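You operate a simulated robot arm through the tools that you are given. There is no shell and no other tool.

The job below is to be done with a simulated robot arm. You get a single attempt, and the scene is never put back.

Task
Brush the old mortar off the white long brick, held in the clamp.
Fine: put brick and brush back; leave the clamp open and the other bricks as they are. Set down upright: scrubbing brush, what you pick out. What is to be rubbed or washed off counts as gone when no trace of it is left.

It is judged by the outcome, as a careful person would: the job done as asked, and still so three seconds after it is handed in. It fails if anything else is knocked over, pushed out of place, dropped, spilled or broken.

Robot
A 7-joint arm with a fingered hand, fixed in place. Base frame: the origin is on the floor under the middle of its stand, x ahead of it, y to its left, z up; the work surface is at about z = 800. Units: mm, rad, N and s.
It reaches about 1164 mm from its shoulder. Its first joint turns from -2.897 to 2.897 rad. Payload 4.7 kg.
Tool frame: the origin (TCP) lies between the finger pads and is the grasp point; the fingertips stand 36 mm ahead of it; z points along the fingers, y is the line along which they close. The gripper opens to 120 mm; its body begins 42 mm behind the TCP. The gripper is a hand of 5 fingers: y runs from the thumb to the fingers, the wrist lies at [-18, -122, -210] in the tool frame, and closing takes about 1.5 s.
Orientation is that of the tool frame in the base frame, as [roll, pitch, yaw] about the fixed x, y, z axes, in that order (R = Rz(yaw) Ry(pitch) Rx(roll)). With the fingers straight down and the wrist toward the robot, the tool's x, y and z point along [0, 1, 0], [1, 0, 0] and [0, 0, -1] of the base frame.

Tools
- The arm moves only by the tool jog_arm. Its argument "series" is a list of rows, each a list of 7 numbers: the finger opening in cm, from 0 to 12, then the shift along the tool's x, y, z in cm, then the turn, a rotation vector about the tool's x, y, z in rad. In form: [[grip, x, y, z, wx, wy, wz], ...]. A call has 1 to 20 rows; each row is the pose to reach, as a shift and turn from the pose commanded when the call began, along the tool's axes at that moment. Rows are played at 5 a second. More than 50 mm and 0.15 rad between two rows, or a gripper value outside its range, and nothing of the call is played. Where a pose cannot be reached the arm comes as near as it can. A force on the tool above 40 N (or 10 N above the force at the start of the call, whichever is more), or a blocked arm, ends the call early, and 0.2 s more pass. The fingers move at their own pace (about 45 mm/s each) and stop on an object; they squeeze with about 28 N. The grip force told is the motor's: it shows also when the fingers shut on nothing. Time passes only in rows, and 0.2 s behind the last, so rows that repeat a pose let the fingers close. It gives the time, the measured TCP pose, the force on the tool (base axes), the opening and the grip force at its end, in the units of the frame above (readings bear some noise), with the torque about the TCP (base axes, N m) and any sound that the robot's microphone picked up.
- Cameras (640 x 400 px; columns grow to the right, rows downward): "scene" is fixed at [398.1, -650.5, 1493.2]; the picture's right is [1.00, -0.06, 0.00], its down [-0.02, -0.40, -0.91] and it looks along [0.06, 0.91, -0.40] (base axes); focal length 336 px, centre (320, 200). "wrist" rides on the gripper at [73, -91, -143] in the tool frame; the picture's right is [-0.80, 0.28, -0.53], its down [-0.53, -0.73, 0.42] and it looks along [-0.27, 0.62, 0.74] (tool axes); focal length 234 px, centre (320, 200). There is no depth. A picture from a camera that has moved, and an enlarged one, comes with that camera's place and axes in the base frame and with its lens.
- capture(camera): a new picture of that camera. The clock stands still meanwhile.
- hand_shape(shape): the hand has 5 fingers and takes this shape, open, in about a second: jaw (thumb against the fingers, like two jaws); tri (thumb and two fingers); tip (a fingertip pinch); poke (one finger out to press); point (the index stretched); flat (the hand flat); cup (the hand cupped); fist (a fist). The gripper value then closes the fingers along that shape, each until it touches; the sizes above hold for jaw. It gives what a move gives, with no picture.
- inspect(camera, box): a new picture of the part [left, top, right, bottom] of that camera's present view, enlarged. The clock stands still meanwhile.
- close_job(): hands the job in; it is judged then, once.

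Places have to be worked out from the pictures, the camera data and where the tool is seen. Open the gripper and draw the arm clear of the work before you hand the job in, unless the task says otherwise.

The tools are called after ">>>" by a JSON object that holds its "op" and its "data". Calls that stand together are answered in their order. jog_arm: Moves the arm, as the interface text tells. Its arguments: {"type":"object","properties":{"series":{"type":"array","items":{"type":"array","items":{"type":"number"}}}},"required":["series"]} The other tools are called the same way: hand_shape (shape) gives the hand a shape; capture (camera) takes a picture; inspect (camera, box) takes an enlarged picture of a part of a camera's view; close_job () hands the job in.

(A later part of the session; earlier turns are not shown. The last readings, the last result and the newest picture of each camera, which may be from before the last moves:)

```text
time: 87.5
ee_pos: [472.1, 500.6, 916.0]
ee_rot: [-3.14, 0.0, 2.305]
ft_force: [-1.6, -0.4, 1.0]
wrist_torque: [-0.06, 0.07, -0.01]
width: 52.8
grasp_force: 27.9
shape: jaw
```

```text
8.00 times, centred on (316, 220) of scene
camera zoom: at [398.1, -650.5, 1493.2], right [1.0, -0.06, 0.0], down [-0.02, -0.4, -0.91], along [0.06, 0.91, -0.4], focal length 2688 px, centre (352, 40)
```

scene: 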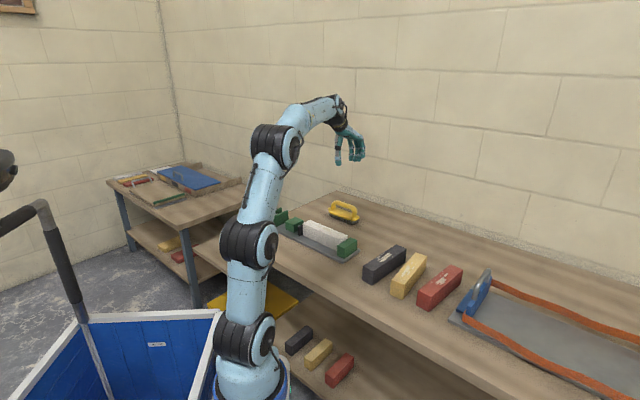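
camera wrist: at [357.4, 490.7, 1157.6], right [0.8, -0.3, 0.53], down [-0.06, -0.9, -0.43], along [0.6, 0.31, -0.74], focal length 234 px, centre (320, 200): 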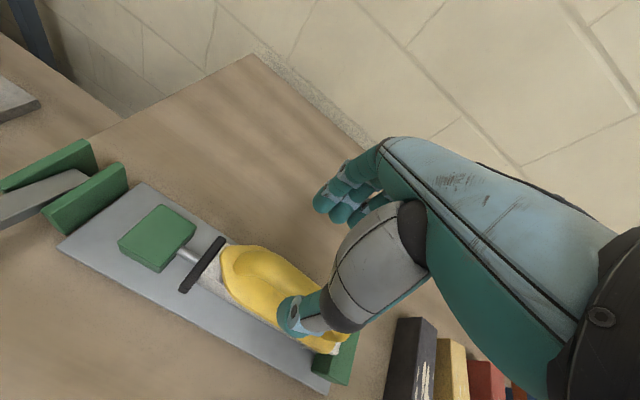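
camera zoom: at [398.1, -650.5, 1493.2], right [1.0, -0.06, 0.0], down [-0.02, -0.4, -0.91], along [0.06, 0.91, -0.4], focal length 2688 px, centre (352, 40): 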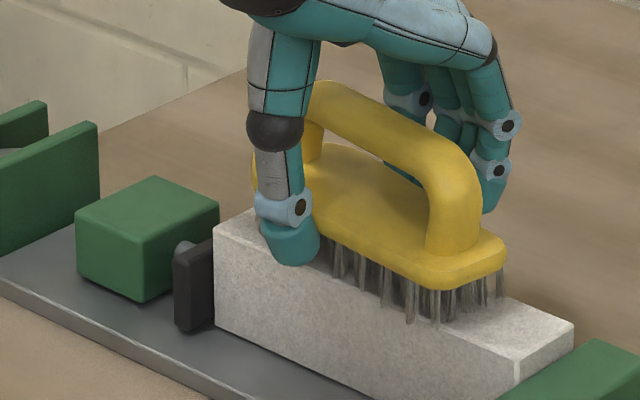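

The press has faded to 1 N because the fingers slid a little on the base. I lift the brush a few cm to see how much mortar is left.

>>> {"op": "jog_arm", "data": {"series": [[3.6, 0, 0, -1, 0, 0, 0], [3.6, 0, 0, -3, 0, 0, 0], [3.6, 0, 0, -5, 0, 0, 0], [3.6, 0, 0, -7, 0, 0, 0], [3.6, 0, 0, -7, 0, 0, 0]]}}

>>> {"op": "inspect", "data": {"camera": "scene", "box": [298, 213, 354, 248]}}

>>> {"op": "inspect", "data": {"camera": "scene", "box": [276, 185, 356, 235]}}

```text
time: 88.8
ee_pos: [471.4, 500.7, 986.4]
ee_rot: [-3.141, -0.001, 2.304]
ft_force: [0.0, -0.2, -1.4]
wrist_torque: [-0.03, 0.0, -0.04]
width: 52.6
grasp_force: 28.2
shape: jaw
```

```text
11.43 times, centred on (326, 230) of scene
camera zoom: at [398.1, -650.5, 1493.2], right [1.0, -0.06, 0.0], down [-0.02, -0.4, -0.91], along [0.06, 0.91, -0.4], focal length 3840 px, centre (251, -149)
```

zoom: 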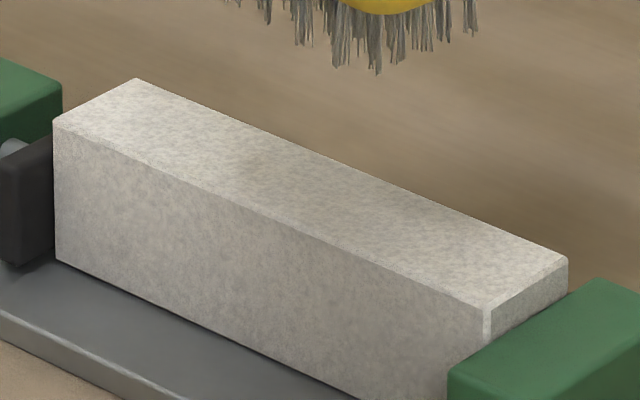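

```text
8.00 times, centred on (316, 210) of scene
camera zoom: at [398.1, -650.5, 1493.2], right [1.0, -0.06, 0.0], down [-0.02, -0.4, -0.91], along [0.06, 0.91, -0.4], focal length 2688 px, centre (352, 120)
```

zoom: 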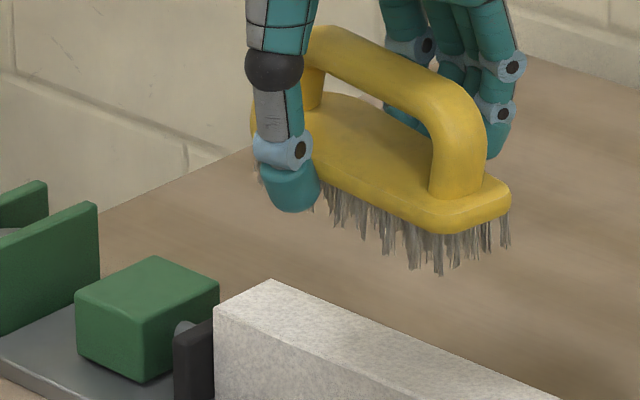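

The mortar looks gone. I enlarge the patch area further to look for any faint traces.

>>> {"op": "inspect", "data": {"camera": "scene", "box": [310, 220, 334, 235]}}

>>> {"op": "inspect", "data": {"camera": "scene", "box": [322, 225, 350, 242]}}

>>> {"op": "inspect", "data": {"camera": "wrist", "box": [160, 220, 352, 340]}}

```text
16.00 times, centred on (322, 228) of scene
camera zoom: at [398.1, -650.5, 1493.2], right [1.0, -0.06, 0.0], down [-0.02, -0.4, -0.91], along [0.06, 0.91, -0.4], focal length 5376 px, centre (288, -240)
```

zoom: 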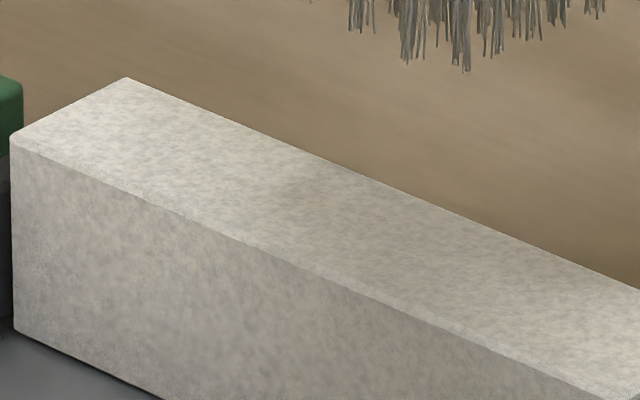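

```text
16.00 times, centred on (336, 234) of scene
camera zoom: at [398.1, -650.5, 1493.2], right [1.0, -0.06, 0.0], down [-0.02, -0.4, -0.91], along [0.06, 0.91, -0.4], focal length 5376 px, centre (64, -336)
```

zoom: 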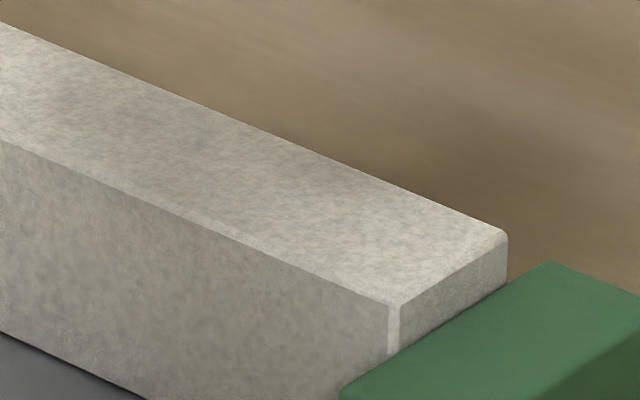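

```text
3.33 times, centred on (256, 280) of wrist
camera zoom: at [356.7, 493.0, 1130.2], right [0.75, -0.41, 0.53], down [-0.19, -0.89, -0.42], along [0.64, 0.22, -0.74], focal length 781 px, centre (533, -67)
```

zoom: 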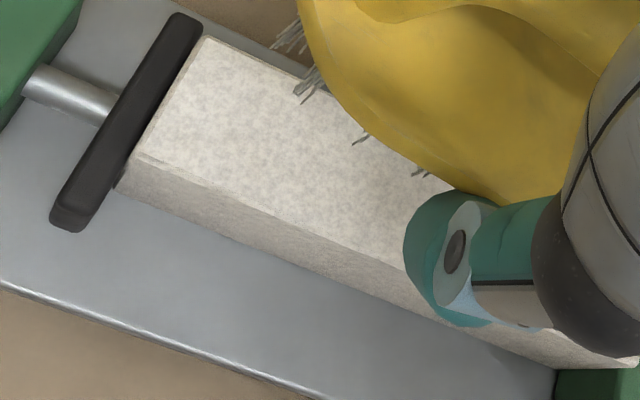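

The top looks clean. I also check where the brick originally stood and the brick's other visible faces for leftover mortar.

>>> {"op": "inspect", "data": {"camera": "scene", "box": [340, 230, 404, 270]}}

>>> {"op": "inspect", "data": {"camera": "wrist", "box": [180, 215, 260, 265]}}

```text
10.00 times, centred on (372, 250) of scene
camera zoom: at [398.1, -650.5, 1493.2], right [1.0, -0.06, 0.0], down [-0.02, -0.4, -0.91], along [0.06, 0.91, -0.4], focal length 3360 px, centre (-200, -300)
```

zoom: 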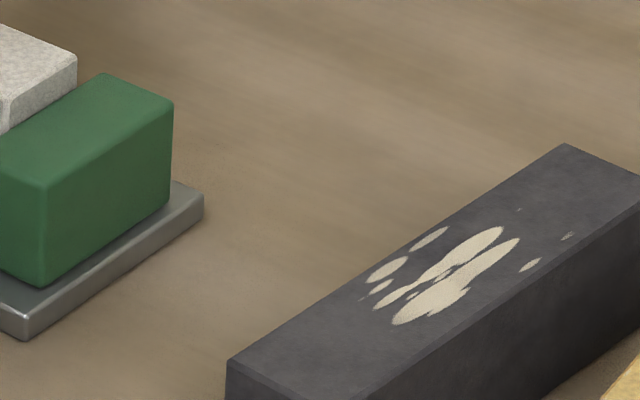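

```text
8.00 times, centred on (220, 240) of wrist
camera zoom: at [356.7, 493.0, 1130.2], right [0.75, -0.41, 0.53], down [-0.19, -0.89, -0.42], along [0.64, 0.22, -0.74], focal length 1873 px, centre (1120, -120)
```

zoom: 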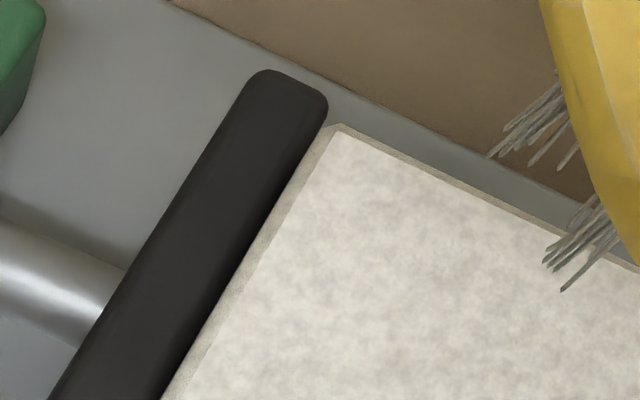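

No residue there. To be thorough I do a second pass: first overlapping the front edge, lowering and pressing again.

>>> {"op": "jog_arm", "data": {"series": [[3.6, 0, -0.6, 2.5, 0, 0, 0], [3.6, 0, -0.6, 5, 0, 0, 0], [3.6, 0, -0.6, 6.5, 0, 0, 0], [3.6, 0, -0.6, 7.0, 0, 0, 0], [3.6, 0, -0.6, 7.2, 0, 0, 0], [3.6, 0, -0.6, 7.3, 0, 0, 0], [3.6, 0, -0.6, 7.3, 0, 0, 0]]}}

>>> {"op": "inspect", "data": {"camera": "scene", "box": [276, 195, 356, 245]}}

```text
time: 90.3
ee_pos: [466.7, 496.6, 914.2]
ee_rot: [3.139, -0.002, 2.303]
ft_force: [2.6, -0.5, 11.4]
wrist_torque: [-0.04, -0.12, 0.0]
width: 52.7
grasp_force: 28.0
shape: jaw
```

```text
8.00 times, centred on (316, 220) of scene
camera zoom: at [398.1, -650.5, 1493.2], right [1.0, -0.06, 0.0], down [-0.02, -0.4, -0.91], along [0.06, 0.91, -0.4], focal length 2688 px, centre (352, 40)
```

zoom: 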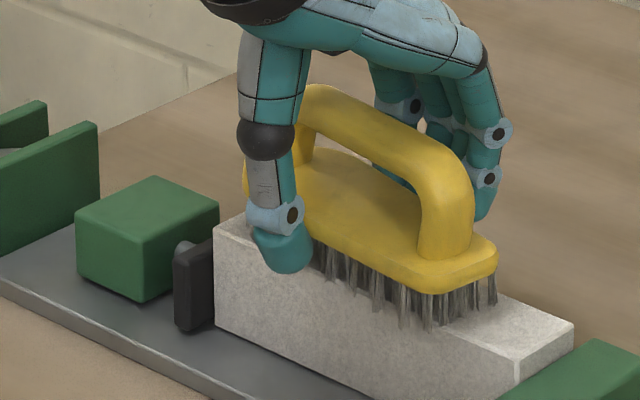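

11 N of contact along the front edge. I stroke along the brick, then move across by 10 mm and stroke again.

>>> {"op": "jog_arm", "data": {"series": [[3.6, -1.2, 0, 0, 0, 0, 0], [3.6, -2.4, 0, 0, 0, 0, 0], [3.6, -3.4, 0, 0.05, 0, 0, 0], [3.6, -2.4, 0, 0.05, 0, 0, 0], [3.6, -1.2, 0, 0.05, 0, 0, 0], [3.6, 0, 0, 0.05, 0, 0, 0], [3.6, 1.2, 0, 0.1, 0, 0, 0], [3.6, 2.2, 0, 0.1, 0, 0, 0], [3.6, 1.2, 0, 0.1, 0, 0, 0], [3.6, 0, 0, 0.1, 0, 0, 0], [3.6, 0, 0.5, 0.1, 0, 0, 0], [3.6, 0, 1.0, 0.1, 0, 0, 0], [3.6, -1.2, 1.0, 0.1, 0, 0, 0], [3.6, -2.4, 1.0, 0.1, 0, 0, 0], [3.6, -1.2, 1.0, 0.1, 0, 0, 0], [3.6, 0, 1.0, 0.1, 0, 0, 0], [3.6, 1.2, 1.0, 0.1, 0, 0, 0], [3.6, 2.2, 1.0, 0.1, 0, 0, 0], [3.6, 1.2, 1.0, 0.1, 0, 0, 0], [3.6, 0, 0.6, 0.1, 0, 0, 0]]}}

>>> {"op": "inspect", "data": {"camera": "scene", "box": [276, 195, 356, 245]}}

```text
time: 94.5
ee_pos: [471.5, 500.4, 911.0]
ee_rot: [3.139, -0.001, 2.305]
ft_force: [-2.5, 3.1, 9.0]
wrist_torque: [0.16, -0.1, 0.06]
width: 52.5
grasp_force: 27.8
shape: jaw
```

```text
8.00 times, centred on (316, 220) of scene
camera zoom: at [398.1, -650.5, 1493.2], right [1.0, -0.06, 0.0], down [-0.02, -0.4, -0.91], along [0.06, 0.91, -0.4], focal length 2688 px, centre (352, 40)
```

zoom: 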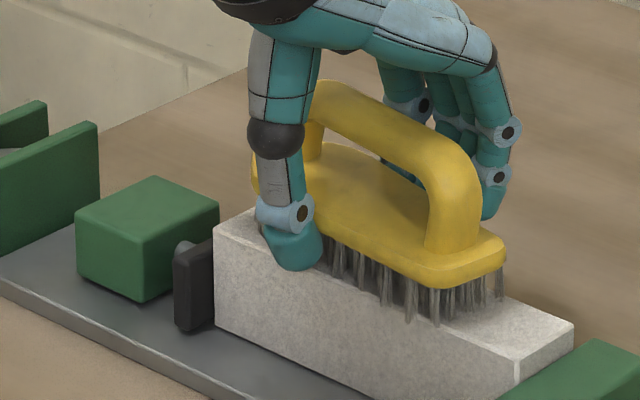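

Second pass done. I lift the brush clear and inspect the brick again.

>>> {"op": "jog_arm", "data": {"series": [[3.6, 0, 0, -1, 0, 0, 0], [3.6, 0, 0, -3, 0, 0, 0], [3.6, 0, 0, -6, 0, 0, 0], [3.6, 0, 0, -9, 0, 0, 0], [3.6, 0, 3, -9.5, 0, 0, -0.03], [3.6, 0, 7, -9.5, 0, 0, -0.06], [3.6, 0, 11, -9.5, 0, 0, -0.08], [3.6, 0, 11, -9.5, 0, 0, -0.08]]}}

>>> {"op": "inspect", "data": {"camera": "scene", "box": [298, 213, 354, 248]}}

>>> {"op": "inspect", "data": {"camera": "scene", "box": [294, 160, 390, 220]}}

>>> {"op": "capture", "data": {"camera": "wrist"}}

```text
time: 96.3
ee_pos: [551.6, 572.4, 1006.7]
ee_rot: [3.141, 0.001, 2.384]
ft_force: [-0.1, 0.0, -1.2]
wrist_torque: [0.03, 0.02, 0.02]
width: 52.4
grasp_force: 27.3
shape: jaw
```

```text
11.43 times, centred on (326, 230) of scene
camera zoom: at [398.1, -650.5, 1493.2], right [1.0, -0.06, 0.0], down [-0.02, -0.4, -0.91], along [0.06, 0.91, -0.4], focal length 3840 px, centre (251, -149)
```

zoom: 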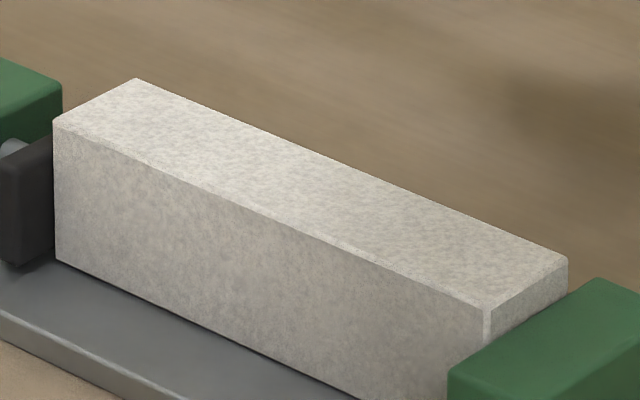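

```text
6.67 times, centred on (342, 190) of scene
camera zoom: at [398.1, -650.5, 1493.2], right [1.0, -0.06, 0.0], down [-0.02, -0.4, -0.91], along [0.06, 0.91, -0.4], focal length 2240 px, centre (173, 267)
```

zoom: 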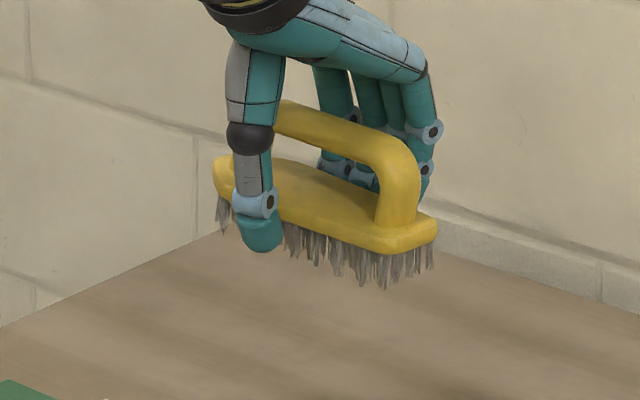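

```text
taken
camera wrist: at [437.8, 555.9, 1152.2], right [0.78, -0.35, 0.53], down [-0.12, -0.9, -0.42], along [0.62, 0.27, -0.74], focal length 234 px, centre (320, 200)
```

wrist: 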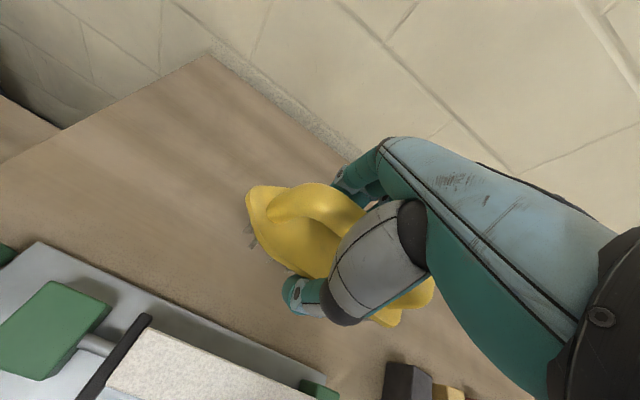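

The brick is clean. I carry the brush back to its original spot (centre about u=-74, v=906), lowering to about 2 cm above the bench, to compare with the first picture.

>>> {"op": "jog_arm", "data": {"series": [[3.6, 2, 3.5, 0, 0, 0, 0], [3.6, 4, 7, 0, 0, 0, 0], [3.6, 5.94, 10.49, 0, 0, 0, 0], [3.6, 5.94, 10.49, 3.5, 0, 0, 0], [3.6, 5.94, 10.49, 7, 0, 0, 0], [3.6, 5.94, 10.49, 10.5, 0, 0, 0], [3.6, 5.94, 10.49, 13, 0, 0, 0], [3.6, 5.94, 10.49, 13.5, 0, 0, 0], [3.6, 5.94, 10.49, 13.5, 0, 0, 0]]}}

>>> {"op": "inspect", "data": {"camera": "scene", "box": [312, 190, 376, 230]}}

```text
time: 98.3
ee_pos: [579.6, 691.0, 871.4]
ee_rot: [-3.14, 0.0, 2.385]
ft_force: [0.4, -0.4, -1.6]
wrist_torque: [0.05, -0.02, 0.0]
width: 52.4
grasp_force: 28.4
shape: jaw
```

```text
10.00 times, centred on (344, 210) of scene
camera zoom: at [398.1, -650.5, 1493.2], right [1.0, -0.06, 0.0], down [-0.02, -0.4, -0.91], along [0.06, 0.91, -0.4], focal length 3360 px, centre (80, 100)
```

zoom: 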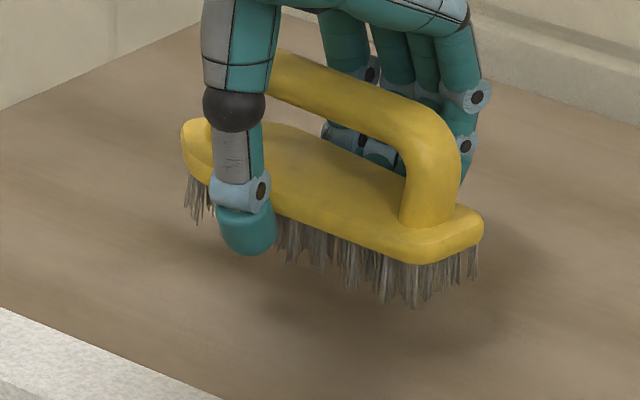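

The brush is about 6 mm too far along +u compared with the original picture. I correct that and lower it to the bench.

>>> {"op": "jog_arm", "data": {"series": [[3.6, 0.6, 0, 0.5, 0, 0, 0], [3.6, 0.6, 0, 1.2, 0, 0, 0], [3.6, 0.6, 0, 1.8, 0, 0, 0], [3.6, 0.6, 0, 2.2, 0, 0, 0], [3.6, 0.6, 0, 2.4, 0, 0, 0], [3.6, 0.6, 0, 2.4, 0, 0, 0]]}}

>>> {"op": "inspect", "data": {"camera": "scene", "box": [312, 190, 376, 230]}}

```text
time: 99.8
ee_pos: [578.1, 695.8, 848.9]
ee_rot: [-3.14, 0.001, 2.385]
ft_force: [0.4, 0.0, -0.4]
wrist_torque: [0.02, 0.01, 0.02]
width: 52.6
grasp_force: 28.0
shape: jaw
```

```text
10.00 times, centred on (344, 210) of scene
camera zoom: at [398.1, -650.5, 1493.2], right [1.0, -0.06, 0.0], down [-0.02, -0.4, -0.91], along [0.06, 0.91, -0.4], focal length 3360 px, centre (80, 100)
```

zoom: 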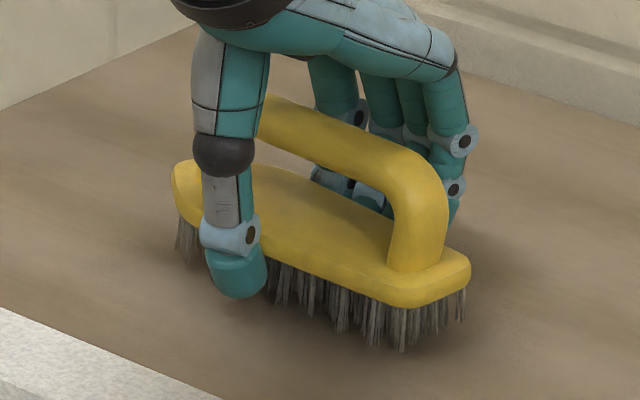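

Very near the original placement: within a few mm, and about 2–3° turned. I lift slightly, turn to correct, set it down, and check again before releasing.

>>> {"op": "jog_arm", "data": {"series": [[3.6, 0, 0, -0.4, 0, 0, 0], [3.6, 0.1, 0, -0.4, 0, 0, -0.045], [3.6, 0.1, 0, 0, 0, 0, -0.045], [3.6, 0.1, 0, 0.2, 0, 0, -0.045], [3.6, 0.1, 0, 0.2, 0, 0, -0.045]]}}

>>> {"op": "inspect", "data": {"camera": "scene", "box": [312, 190, 376, 230]}}

```text
time: 101.0
ee_pos: [576.7, 696.2, 845.2]
ee_rot: [3.141, 0.001, 2.43]
ft_force: [0.6, 0.2, -1.5]
wrist_torque: [0.05, 0.02, 0.03]
width: 52.4
grasp_force: 28.1
shape: jaw
```

```text
10.00 times, centred on (344, 210) of scene
camera zoom: at [398.1, -650.5, 1493.2], right [1.0, -0.06, 0.0], down [-0.02, -0.4, -0.91], along [0.06, 0.91, -0.4], focal length 3360 px, centre (80, 100)
```

zoom: 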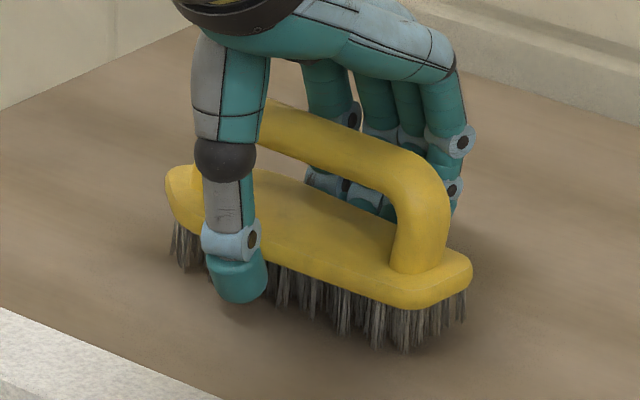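

The outline now matches the first picture within a few pixels. I lower slightly until the bench carries it.

>>> {"op": "jog_arm", "data": {"series": [[3.6, 0, 0, 0.1, 0, 0, 0], [3.6, 0, 0, 0.2, 0, 0, 0], [3.6, 0, 0, 0.2, 0, 0, 0]]}}

```text
time: 101.8
ee_pos: [576.6, 696.5, 844.0]
ee_rot: [-3.141, 0.0, 2.431]
ft_force: [0.1, 0.3, -1.5]
wrist_torque: [0.0, 0.02, -0.01]
width: 52.4
grasp_force: 27.5
shape: jaw
```

It is still hanging. I lower in 1 mm steps until the force shows support.

>>> {"op": "jog_arm", "data": {"series": [[3.6, 0, 0, 0.1, 0, 0, 0], [3.6, 0, 0, 0.2, 0, 0, 0], [3.6, 0, 0, 0.3, 0, 0, 0], [3.6, 0, 0, 0.3, 0, 0, 0]]}}

>>> {"op": "inspect", "data": {"camera": "scene", "box": [312, 190, 376, 230]}}

```text
time: 102.8
ee_pos: [577.3, 695.9, 841.6]
ee_rot: [3.138, -0.002, 2.43]
ft_force: [-0.7, 0.0, 9.9]
wrist_torque: [0.17, -0.16, -0.01]
width: 52.5
grasp_force: 27.9
shape: jaw
```

```text
10.00 times, centred on (344, 210) of scene
camera zoom: at [398.1, -650.5, 1493.2], right [1.0, -0.06, 0.0], down [-0.02, -0.4, -0.91], along [0.06, 0.91, -0.4], focal length 3360 px, centre (80, 100)
```

zoom: 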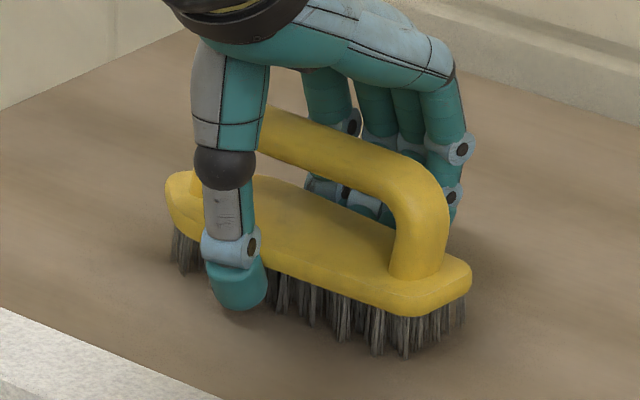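

Supported now (10 N). I ease up 1 mm, open, and check that it stands right.

>>> {"op": "jog_arm", "data": {"series": [[3.6, 0, 0, -0.15, 0, 0, 0], [5, 0, 0, -0.15, 0, 0, 0], [6, 0, 0, -0.15, 0, 0, 0], [7, 0, 0, -0.15, 0, 0, 0], [8, 0, 0, -0.15, 0, 0, 0], [8, 0, 0, -0.15, 0, 0, 0], [8, 0, 0, -2, 0, 0, 0], [8, 0, 0, -4.5, 0, 0, 0], [8, 0, 0, -8, 0, 0, 0], [8, 0, 0, -12, 0, 0, 0], [8, 0, 0, -16, 0, 0, 0], [8, 0, 0, -16, 0, 0, 0]]}}

>>> {"op": "inspect", "data": {"camera": "scene", "box": [312, 190, 376, 230]}}

>>> {"op": "capture", "data": {"camera": "wrist"}}

```text
time: 105.3
ee_pos: [578.4, 697.3, 1002.0]
ee_rot: [-3.14, -0.001, 2.429]
ft_force: [0.7, -0.2, 0.1]
wrist_torque: [0.03, 0.02, -0.03]
width: 79.9
grasp_force: 0.0
shape: jaw
```

```text
10.00 times, centred on (344, 210) of scene
camera zoom: at [398.1, -650.5, 1493.2], right [1.0, -0.06, 0.0], down [-0.02, -0.4, -0.91], along [0.06, 0.91, -0.4], focal length 3360 px, centre (80, 100)
```

zoom: 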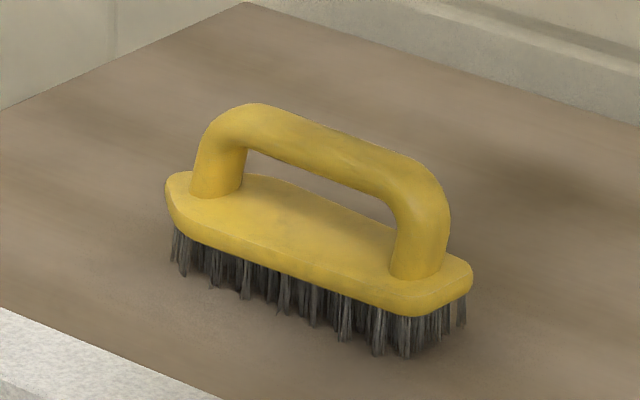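

```text
taken
camera wrist: at [464.5, 674.8, 1146.6], right [0.79, -0.31, 0.53], down [-0.08, -0.9, -0.42], along [0.61, 0.3, -0.74], focal length 234 px, centre (320, 200)
```

wrist: 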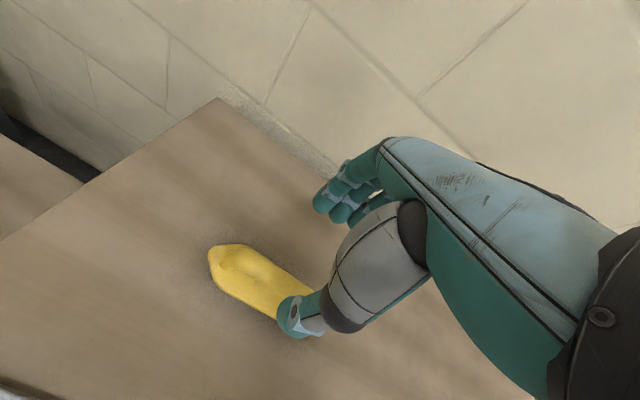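

The brush stands upright at its original spot, within 2–3 mm. Next I need to open the clamp. The lever leans toward the robot at about 72°, so I'll tilt the hand 45° and push it up from below with the thumb. First I move in front of the lever, high up.

>>> {"op": "jog_arm", "data": {"series": [[8, 0, 0, -4, 0, 0, 0], [8, 0, 0, -8, 0, 0, 0.02], [8, 0, 0, -11.8, 0, 0, 0.04], [9, 1.9, -4.0, -11.8, 0, 0, 0.06], [10, 3.8, -8.0, -11.8, 0, 0, 0.073], [10, 5.8, -12.0, -11.8, 0, 0, 0.073], [10, 7.7, -16.0, -11.8, 0, 0, 0.073], [10, 9.6, -20.0, -11.8, 0, 0, 0.073], [10, 11.5, -24.0, -11.8, 0, 0, 0.073], [10, 13.4, -28.0, -11.8, 0, 0, 0.073], [10, 15.4, -32.0, -11.8, 0, 0, 0.073], [10, 17.3, -36.0, -11.8, 0, 0, 0.073], [10, 19.2, -40.0, -11.8, 0, 0, 0.073], [10, 21.07, -43.88, -11.8, 0, 0, 0.073], [10, 21.07, -43.88, -11.8, 0, 0, 0.073]]}}

>>> {"op": "capture", "data": {"camera": "scene"}}

>>> {"op": "capture", "data": {"camera": "wrist"}}

```text
time: 108.5
ee_pos: [131.9, 500.0, 1118.5]
ee_rot: [-3.141, -0.001, 2.356]
ft_force: [0.6, -0.1, 0.1]
wrist_torque: [-0.02, 0.03, -0.03]
width: 99.7
grasp_force: 0.1
shape: jaw
```

```text
taken
```

scene: 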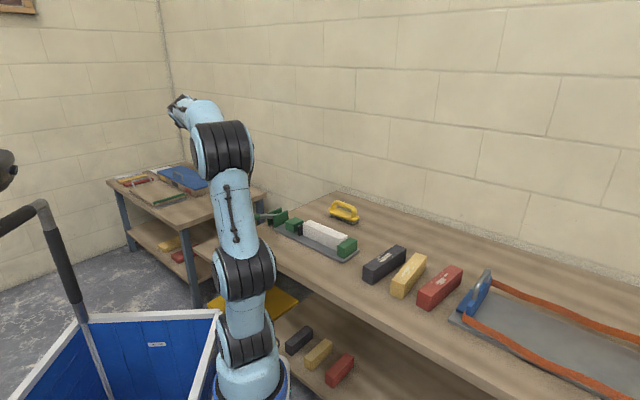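

```text
taken
camera wrist: at [17.2, 486.1, 1264.0], right [0.77, -0.37, 0.53], down [-0.14, -0.89, -0.42], along [0.63, 0.25, -0.74], focal length 234 px, centre (320, 200)
```

wrist: 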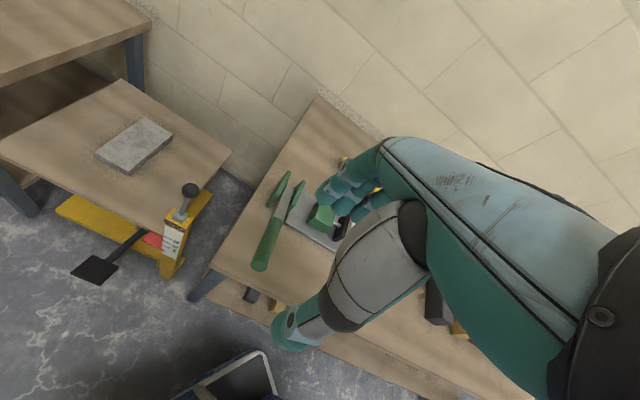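

The wrist camera sees the lowered lever well from here. I enlarge it to locate the handle's end.

>>> {"op": "inspect", "data": {"camera": "wrist", "box": [230, 160, 358, 280]}}

>>> {"op": "inspect", "data": {"camera": "scene", "box": [230, 195, 294, 235]}}

```text
3.33 times, centred on (294, 220) of wrist
camera zoom: at [17.2, 486.1, 1264.0], right [0.77, -0.37, 0.53], down [-0.14, -0.89, -0.42], along [0.63, 0.25, -0.74], focal length 781 px, centre (407, 133)
```

zoom: 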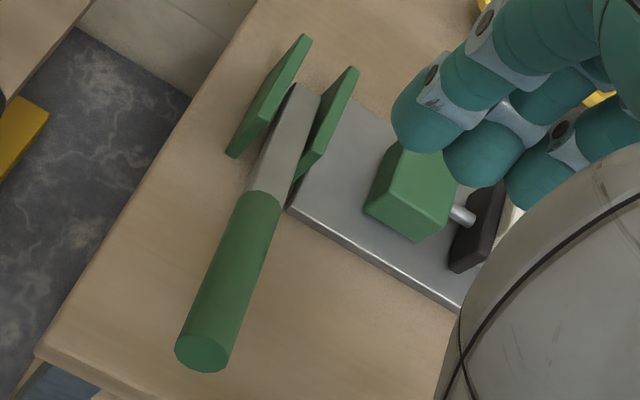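

```text
10.00 times, centred on (262, 215) of scene
camera zoom: at [398.1, -650.5, 1493.2], right [1.0, -0.06, 0.0], down [-0.02, -0.4, -0.91], along [0.06, 0.91, -0.4], focal length 3360 px, centre (900, 50)
```

zoom: 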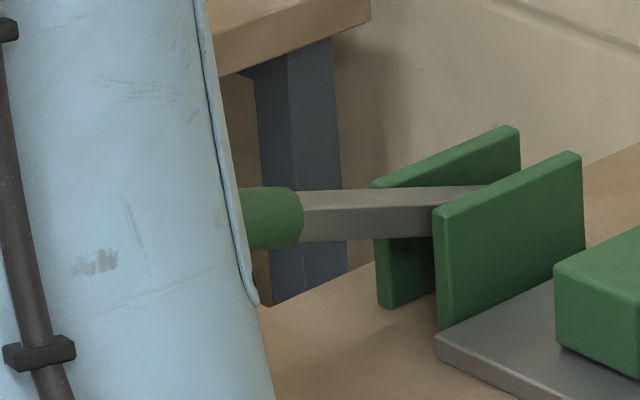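

The handle's end is around v≈485, z≈913 at u≈-260. I lower and tilt the hand 45°, so it faces along the lever from the robot's side and stops short of it.

>>> {"op": "jog_arm", "data": {"series": [[10, 0, -0.1, 1.5, -0.098, 0, 0], [10, 0, -0.2, 3.4, -0.196, 0, 0], [10, 0, -0.3, 5.3, -0.294, 0, 0], [10, 0, -0.4, 7.3, -0.393, 0, 0], [10, 0, -0.5, 9.3, -0.491, 0, 0], [10, 0, -0.6, 11.4, -0.589, 0, 0], [10, 0, -0.7, 13.4, -0.687, 0, 0], [10, 0, -0.83, 15.43, -0.785, 0, 0], [10, 0, -0.83, 15.43, -0.785, 0, 0]]}}

>>> {"op": "capture", "data": {"camera": "wrist"}}

>>> {"op": "capture", "data": {"camera": "scene"}}

```text
time: 110.5
ee_pos: [123.2, 494.8, 962.9]
ee_rot: [2.354, 0.0, 2.356]
ft_force: [0.3, -0.3, 0.0]
wrist_torque: [0.02, -0.01, 0.03]
width: 100.0
grasp_force: 0.0
shape: jaw
```

```text
taken
camera wrist: at [-43.7, 428.5, 1002.3], right [0.45, -0.69, 0.57], down [0.22, -0.53, -0.82], along [0.87, 0.49, -0.08], focal length 234 px, centre (320, 200)
```

wrist: 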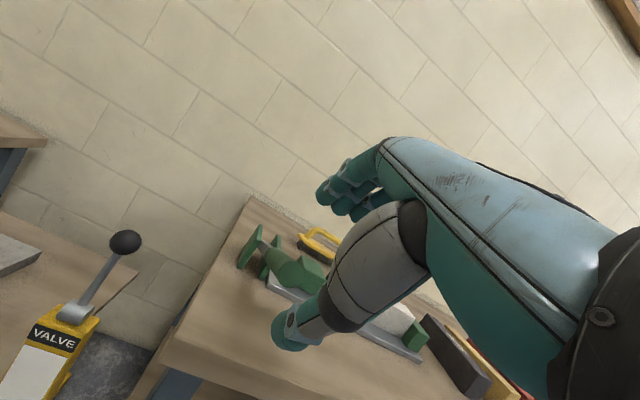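

```text
taken
```

scene: 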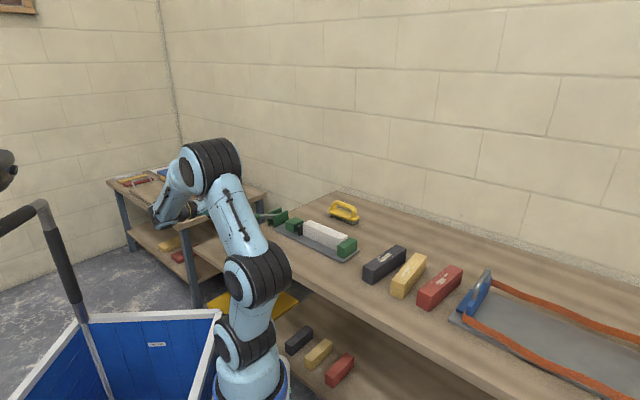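

The tilted pose is reached. I check where the handle lies relative to the thumb and fingers, and keep clear of the valve post on the left.

>>> {"op": "inspect", "data": {"camera": "wrist", "box": [220, 200, 380, 360]}}

>>> {"op": "inspect", "data": {"camera": "scene", "box": [140, 180, 300, 280]}}

```text
2.50 times, centred on (300, 280) of wrist
camera zoom: at [-43.7, 428.5, 1002.3], right [0.45, -0.69, 0.57], down [0.22, -0.53, -0.82], along [0.87, 0.49, -0.08], focal length 585 px, centre (370, 0)
```

zoom: 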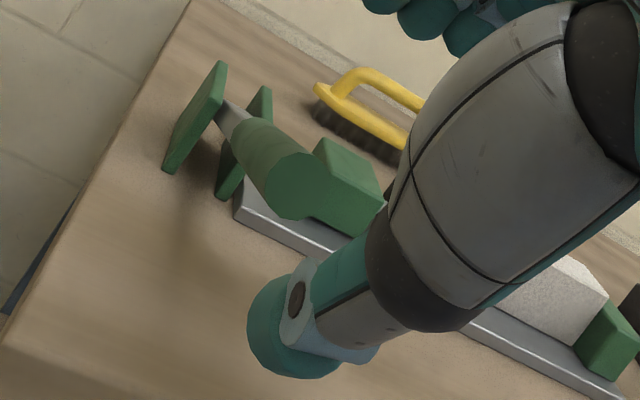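

```text
4.00 times, centred on (220, 230) of scene
camera zoom: at [398.1, -650.5, 1493.2], right [1.0, -0.06, 0.0], down [-0.02, -0.4, -0.91], along [0.06, 0.91, -0.4], focal length 1344 px, centre (720, 80)
```

zoom: 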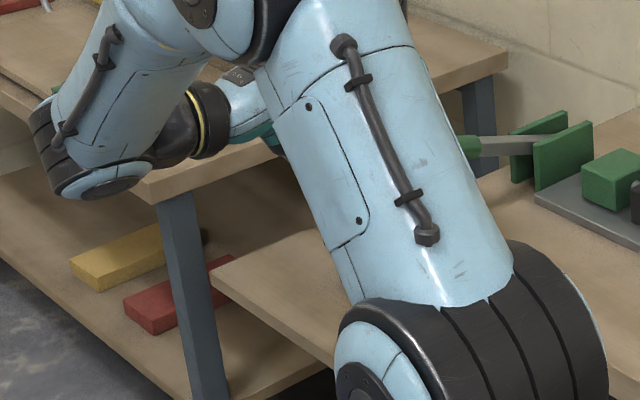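

The handle's end is at about v=483, z=904, right in line between thumb (below) and fingers (above). I slide the hand forward along its pointing direction so the thumb goes under the handle.

>>> {"op": "jog_arm", "data": {"series": [[10, 0, -0.3, 1.5, 0, 0, 0], [10, 0, -0.57, 3.0, 0, 0, 0], [10, 0, -0.57, 4.5, 0, 0, 0], [10, 0, -0.57, 6.0, 0, 0, 0], [10, 0, -0.57, 7.3, 0, 0, 0], [10, 0, -0.57, 8.58, 0, 0, 0], [10, 0, -0.57, 8.58, 0, 0, 0]]}}

>>> {"op": "inspect", "data": {"camera": "wrist", "box": [200, 160, 392, 360]}}

>>> {"op": "inspect", "data": {"camera": "scene", "box": [190, 185, 302, 255]}}

```text
time: 112.2
ee_pos: [163.9, 536.7, 899.1]
ee_rot: [2.357, -0.001, 2.357]
ft_force: [0.4, 0.9, -0.7]
wrist_torque: [-0.03, -0.02, 0.01]
width: 99.8
grasp_force: 0.1
shape: jaw
```

```text
2.00 times, centred on (296, 260) of wrist
camera zoom: at [-3.3, 469.5, 937.2], right [0.45, -0.69, 0.57], down [0.22, -0.53, -0.82], along [0.87, 0.49, -0.08], focal length 468 px, centre (368, 80)
```

zoom: 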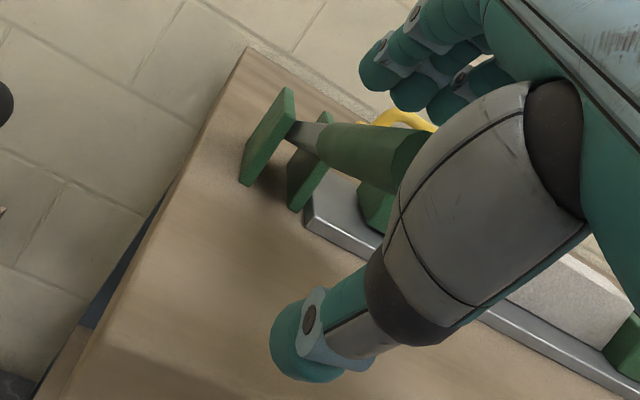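

```text
5.71 times, centred on (246, 220) of scene
camera zoom: at [398.1, -650.5, 1493.2], right [1.0, -0.06, 0.0], down [-0.02, -0.4, -0.91], along [0.06, 0.91, -0.4], focal length 1920 px, centre (743, 86)
```

zoom: 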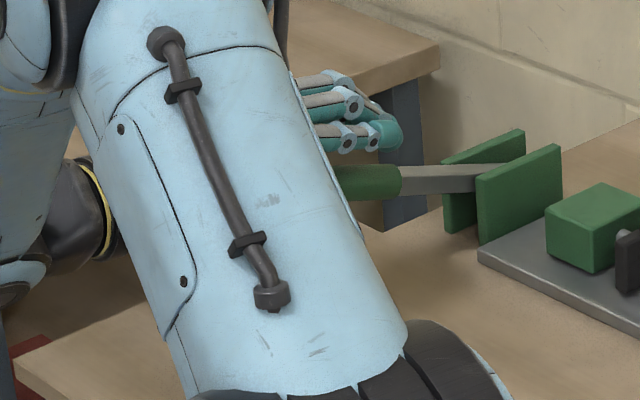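

The handle now lies between thumb and fingers with no contact. I raise the hand along the lever's arc, so the thumb lifts the handle, watching the force.

>>> {"op": "jog_arm", "data": {"series": [[10, 0, 1.0, 0, 0, 0, 0], [10, 0, 2.0, -0.1, 0, 0, 0], [10, 0, 3.0, -0.3, 0, 0, 0], [10, 0, 4.08, -0.63, 0, 0, 0], [10, 0, 5.2, -1.2, 0, 0, 0], [10, 0, 6.32, -1.78, 0, 0, 0], [10, 0, 6.32, -1.78, 0, 0, 0]]}}

>>> {"op": "inspect", "data": {"camera": "wrist", "box": [200, 160, 392, 360]}}

>>> {"op": "inspect", "data": {"camera": "scene", "box": [190, 185, 302, 255]}}

```text
time: 113.8
ee_pos: [186.8, 558.3, 958.2]
ee_rot: [2.357, 0.0, 2.356]
ft_force: [-0.3, -1.0, 0.1]
wrist_torque: [-0.01, 0.0, 0.0]
width: 100.0
grasp_force: 0.1
shape: jaw
```

```text
2.00 times, centred on (296, 260) of wrist
camera zoom: at [19.3, 492.4, 995.6], right [0.45, -0.69, 0.57], down [0.22, -0.53, -0.82], along [0.87, 0.49, -0.08], focal length 468 px, centre (368, 80)
```

zoom: 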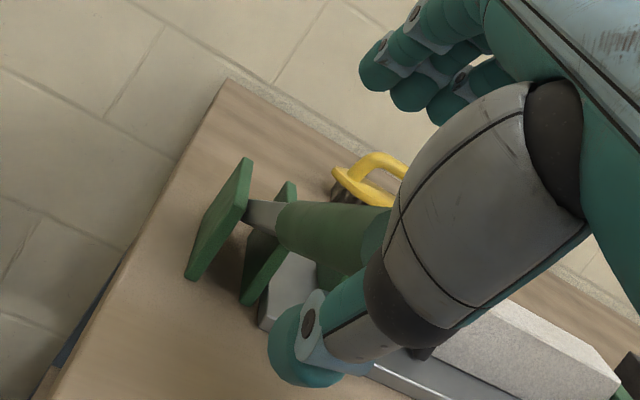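

```text
5.71 times, centred on (246, 220) of scene
camera zoom: at [398.1, -650.5, 1493.2], right [1.0, -0.06, 0.0], down [-0.02, -0.4, -0.91], along [0.06, 0.91, -0.4], focal length 1920 px, centre (743, 86)
```

zoom: 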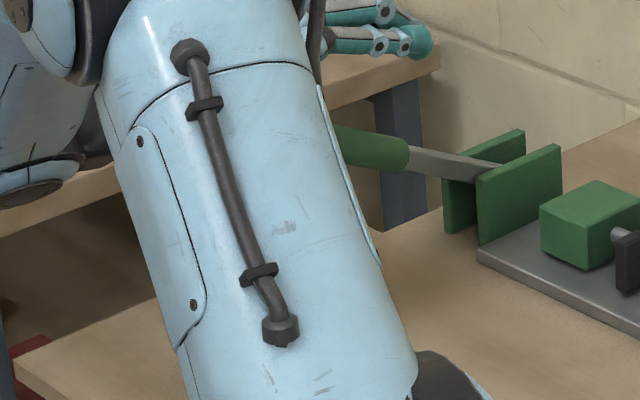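

The lever is coming up (about 63° now) and the housing is drawing back. I continue along the arc, gradually un-tilting the hand.

>>> {"op": "jog_arm", "data": {"series": [[10, 0, 1.2, -0.4, 0, 0, 0], [10, 0, 2.26, -0.71, 0, 0, 0], [10, 0, 3.7, -1.05, 0, 0, 0], [10, 0, 5.06, -1.34, 0, 0, 0], [10, 0, 6.0, -1.45, 0, 0, 0], [10, 0, 6.84, -1.53, 0, 0, 0], [10, 0, 8.55, -1.1, 0.087, 0, 0], [10, 0, 10.24, -0.59, 0.1745, 0, 0], [10, 0, 11.85, 0.15, 0.262, 0, 0], [10, 0, 13.43, 0.93, 0.349, 0, 0], [10, 0, 13.43, 0.93, 0.349, 0, 0]]}}

>>> {"op": "capture", "data": {"camera": "wrist"}}

>>> {"op": "inspect", "data": {"camera": "scene", "box": [218, 160, 346, 240]}}

```text
time: 116.2
ee_pos: [258.4, 630.9, 1044.5]
ee_rot: [2.705, -0.001, 2.358]
ft_force: [-0.2, 0.1, 0.6]
wrist_torque: [-0.02, -0.02, 0.01]
width: 99.6
grasp_force: 0.0
shape: jaw
```

```text
taken
camera wrist: at [108.0, 580.0, 1136.9], right [0.59, -0.55, 0.59], down [0.03, -0.72, -0.69], along [0.81, 0.43, -0.41], focal length 234 px, centre (320, 200)
```

wrist: 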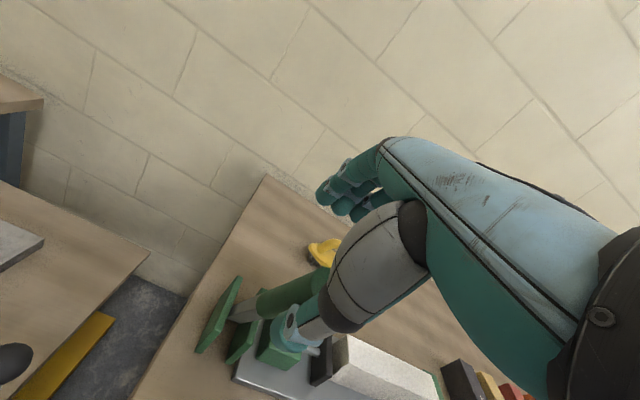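

```text
5.00 times, centred on (282, 200) of scene
camera zoom: at [398.1, -650.5, 1493.2], right [1.0, -0.06, 0.0], down [-0.02, -0.4, -0.91], along [0.06, 0.91, -0.4], focal length 1680 px, centre (510, 200)
```

zoom: 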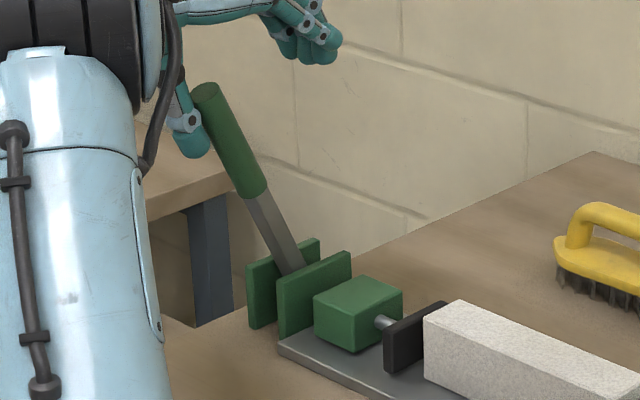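

The lever is at about 25° and the pad is drawing back. I push it the rest of the way upright.

>>> {"op": "jog_arm", "data": {"series": [[10, 0, 1.75, 0.3, 0.087, 0, 0], [10, 0, 3.49, 0.72, 0.1745, 0, 0], [10, 0, 5.1, 1.45, 0.262, 0, 0], [10, 0, 6.69, 2.25, 0.349, 0, 0], [10, 0, 8.18, 3.21, 0.436, 0, 0], [10, 0, 8.8, 3.55, 0.436, 0, 0], [10, 0, 9.36, 3.87, 0.436, 0, 0], [10, 0, 9.36, 3.87, 0.436, 0, 0]]}}

>>> {"op": "inspect", "data": {"camera": "scene", "box": [218, 160, 346, 240]}}

```text
time: 118.0
ee_pos: [327.7, 699.9, 1049.6]
ee_rot: [3.141, 0.0, 2.356]
ft_force: [-24.6, -27.0, -1.3]
wrist_torque: [0.31, -0.27, 0.11]
width: 102.5
grasp_force: 0.1
shape: jaw
```

```text
5.00 times, centred on (282, 200) of scene
camera zoom: at [398.1, -650.5, 1493.2], right [1.0, -0.06, 0.0], down [-0.02, -0.4, -0.91], along [0.06, 0.91, -0.4], focal length 1680 px, centre (510, 200)
```

zoom: 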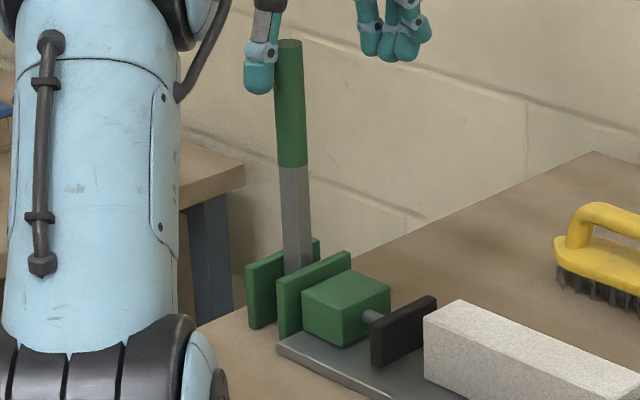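

The lever is upright at its stop (36 N) and the pad has pulled away from the brick. I back the thumb off and rise clear.

>>> {"op": "jog_arm", "data": {"series": [[10, 0, -1.2, 0, 0, 0, 0], [10, 0, -2.5, 0, 0, 0, 0], [10, 0, -3.2, 0, 0, 0, 0], [10, 0, -3.2, -3, 0, 0, 0], [10, 0, -3.2, -6, 0, 0, 0], [10, 0, -3.2, -9.5, 0, 0, 0], [10, 0, -3.2, -9.5, 0, 0, 0]]}}

>>> {"op": "inspect", "data": {"camera": "scene", "box": [250, 170, 378, 250]}}

>>> {"op": "inspect", "data": {"camera": "scene", "box": [260, 195, 340, 245]}}

>>> {"op": "inspect", "data": {"camera": "scene", "box": [298, 213, 354, 248]}}

```text
time: 119.5
ee_pos: [308.0, 680.4, 1144.3]
ee_rot: [-3.141, 0.001, 2.355]
ft_force: [-0.1, -0.6, 0.4]
wrist_torque: [0.04, -0.03, 0.0]
width: 100.1
grasp_force: 0.0
shape: jaw
```

```text
5.00 times, centred on (314, 210) of scene
camera zoom: at [398.1, -650.5, 1493.2], right [1.0, -0.06, 0.0], down [-0.02, -0.4, -0.91], along [0.06, 0.91, -0.4], focal length 1680 px, centre (350, 150)
```

zoom: 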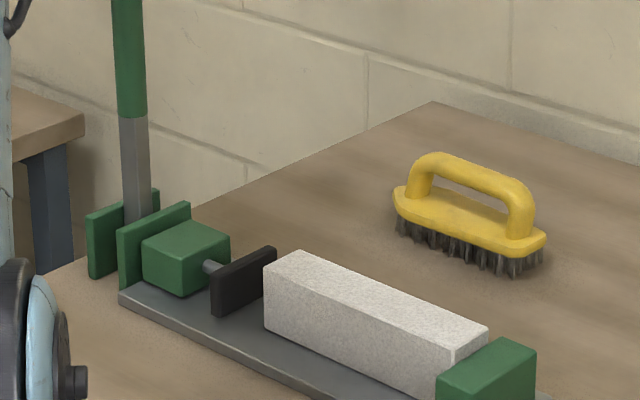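

```text
8.00 times, centred on (300, 220) of scene
camera zoom: at [398.1, -650.5, 1493.2], right [1.0, -0.06, 0.0], down [-0.02, -0.4, -0.91], along [0.06, 0.91, -0.4], focal length 2688 px, centre (480, 40)
```

zoom: 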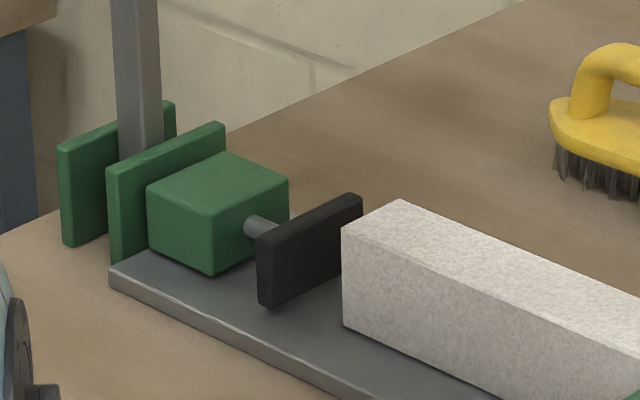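

```text
11.43 times, centred on (326, 230) of scene
camera zoom: at [398.1, -650.5, 1493.2], right [1.0, -0.06, 0.0], down [-0.02, -0.4, -0.91], along [0.06, 0.91, -0.4], focal length 3840 px, centre (251, -149)
```

zoom: 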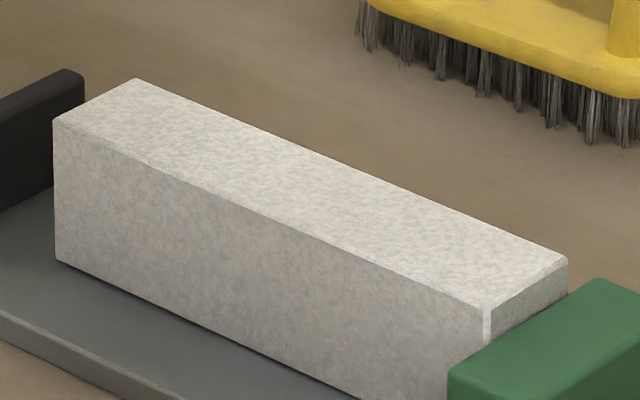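

The clamp is open exactly as at the start and the brick is clean. I move over the brick (centre u≈0, v≈688) to pick it up again.

>>> {"op": "jog_arm", "data": {"series": [[9, -4.24, -0.2, 0, 0, 0, 0], [8, -8.48, -0.4, 0, 0, 0, 0], [7, -12.7, -0.6, 0, 0, 0, 0], [7, -16.95, -0.8, 0, 0, 0, 0], [7, -21.2, -1.0, 0, 0, 0, 0], [7, -25.43, -1.2, 0, 0, 0, 0], [7, -25.43, -1.2, 4.5, 0, 0, 0], [7, -25.43, -1.2, 9, 0, 0, 0], [7, -25.43, -1.2, 13.5, 0, 0, 0], [7, -25.43, -1.2, 18, 0, 0, 0], [7, -25.43, -1.2, 20.5, 0, 0, 0], [7, -25.43, -1.2, 20.5, 0, 0, 0]]}}

>>> {"op": "inspect", "data": {"camera": "scene", "box": [276, 190, 372, 250]}}

>>> {"op": "capture", "data": {"camera": "wrist"}}

```text
time: 122.2
ee_pos: [478.2, 492.0, 940.4]
ee_rot: [3.14, -0.001, 2.356]
ft_force: [-0.3, 0.4, 0.1]
wrist_torque: [-0.02, -0.01, 0.01]
width: 70.4
grasp_force: 0.1
shape: jaw
```

```text
6.67 times, centred on (324, 220) of scene
camera zoom: at [398.1, -650.5, 1493.2], right [1.0, -0.06, 0.0], down [-0.02, -0.4, -0.91], along [0.06, 0.91, -0.4], focal length 2240 px, centre (293, 67)
```

zoom: 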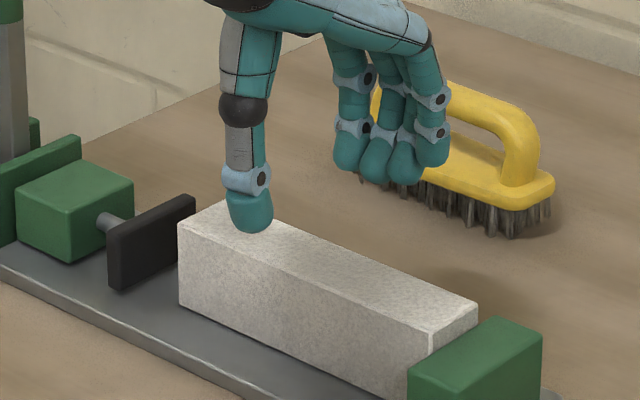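

```text
taken
camera wrist: at [363.7, 477.0, 1084.4], right [0.77, -0.37, 0.52], down [-0.14, -0.89, -0.43], along [0.63, 0.25, -0.74], focal length 234 px, centre (320, 200)
```

wrist: 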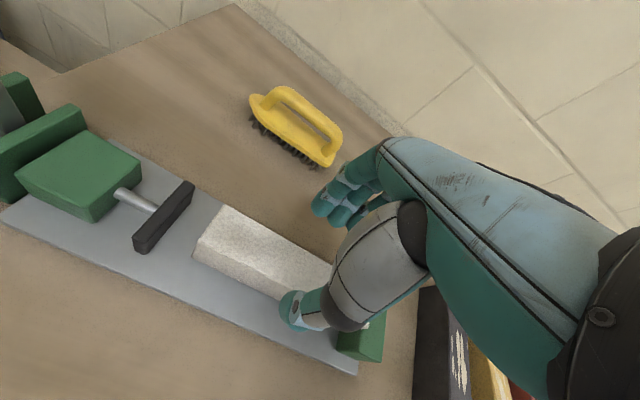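

Aligned over the clean brick. I descend and grip it at the same shallow depth as before, since the original slot between its neighbours is tight.

>>> {"op": "jog_arm", "data": {"series": [[7, 0, 0, 1.5, 0, 0, 0], [7, 0, 0, 3.0, 0, 0, 0], [7, 0, 0, 4.5, 0, 0, 0], [7, 0, 0, 5.6, 0, 0, 0], [7, 0, 0, 6.25, 0, 0, 0], [6, 0, 0, 6.25, 0, 0, 0], [5, 0, 0, 6.25, 0, 0, 0], [4.2, 0, 0, 6.25, 0, 0, 0], [3.5, 0, 0, 6.25, 0, 0, 0], [3.0, 0, 0, 6.25, 0, 0, 0], [3.0, 0, 0, 6.25, 0, 0, 0], [3.0, 0, 0, 6.25, 0, 0, 0]]}}

>>> {"op": "inspect", "data": {"camera": "scene", "box": [276, 200, 372, 260]}}

```text
time: 124.8
ee_pos: [480.0, 490.3, 877.3]
ee_rot: [3.141, 0.001, 2.356]
ft_force: [-1.7, -1.9, 0.5]
wrist_torque: [-0.04, 0.05, 0.18]
width: 38.5
grasp_force: 27.8
shape: jaw
```

```text
6.67 times, centred on (324, 230) of scene
camera zoom: at [398.1, -650.5, 1493.2], right [1.0, -0.06, 0.0], down [-0.02, -0.4, -0.91], along [0.06, 0.91, -0.4], focal length 2240 px, centre (293, 0)
```

zoom: 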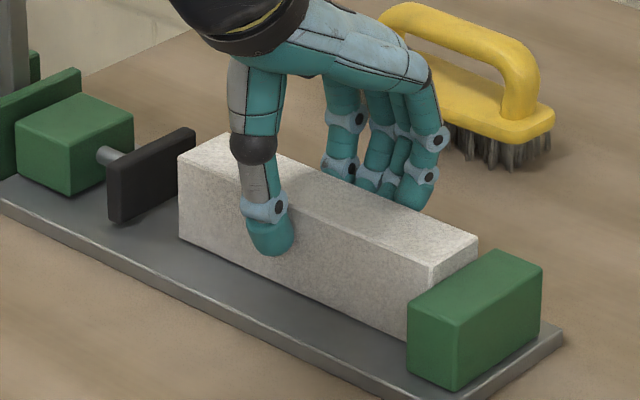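

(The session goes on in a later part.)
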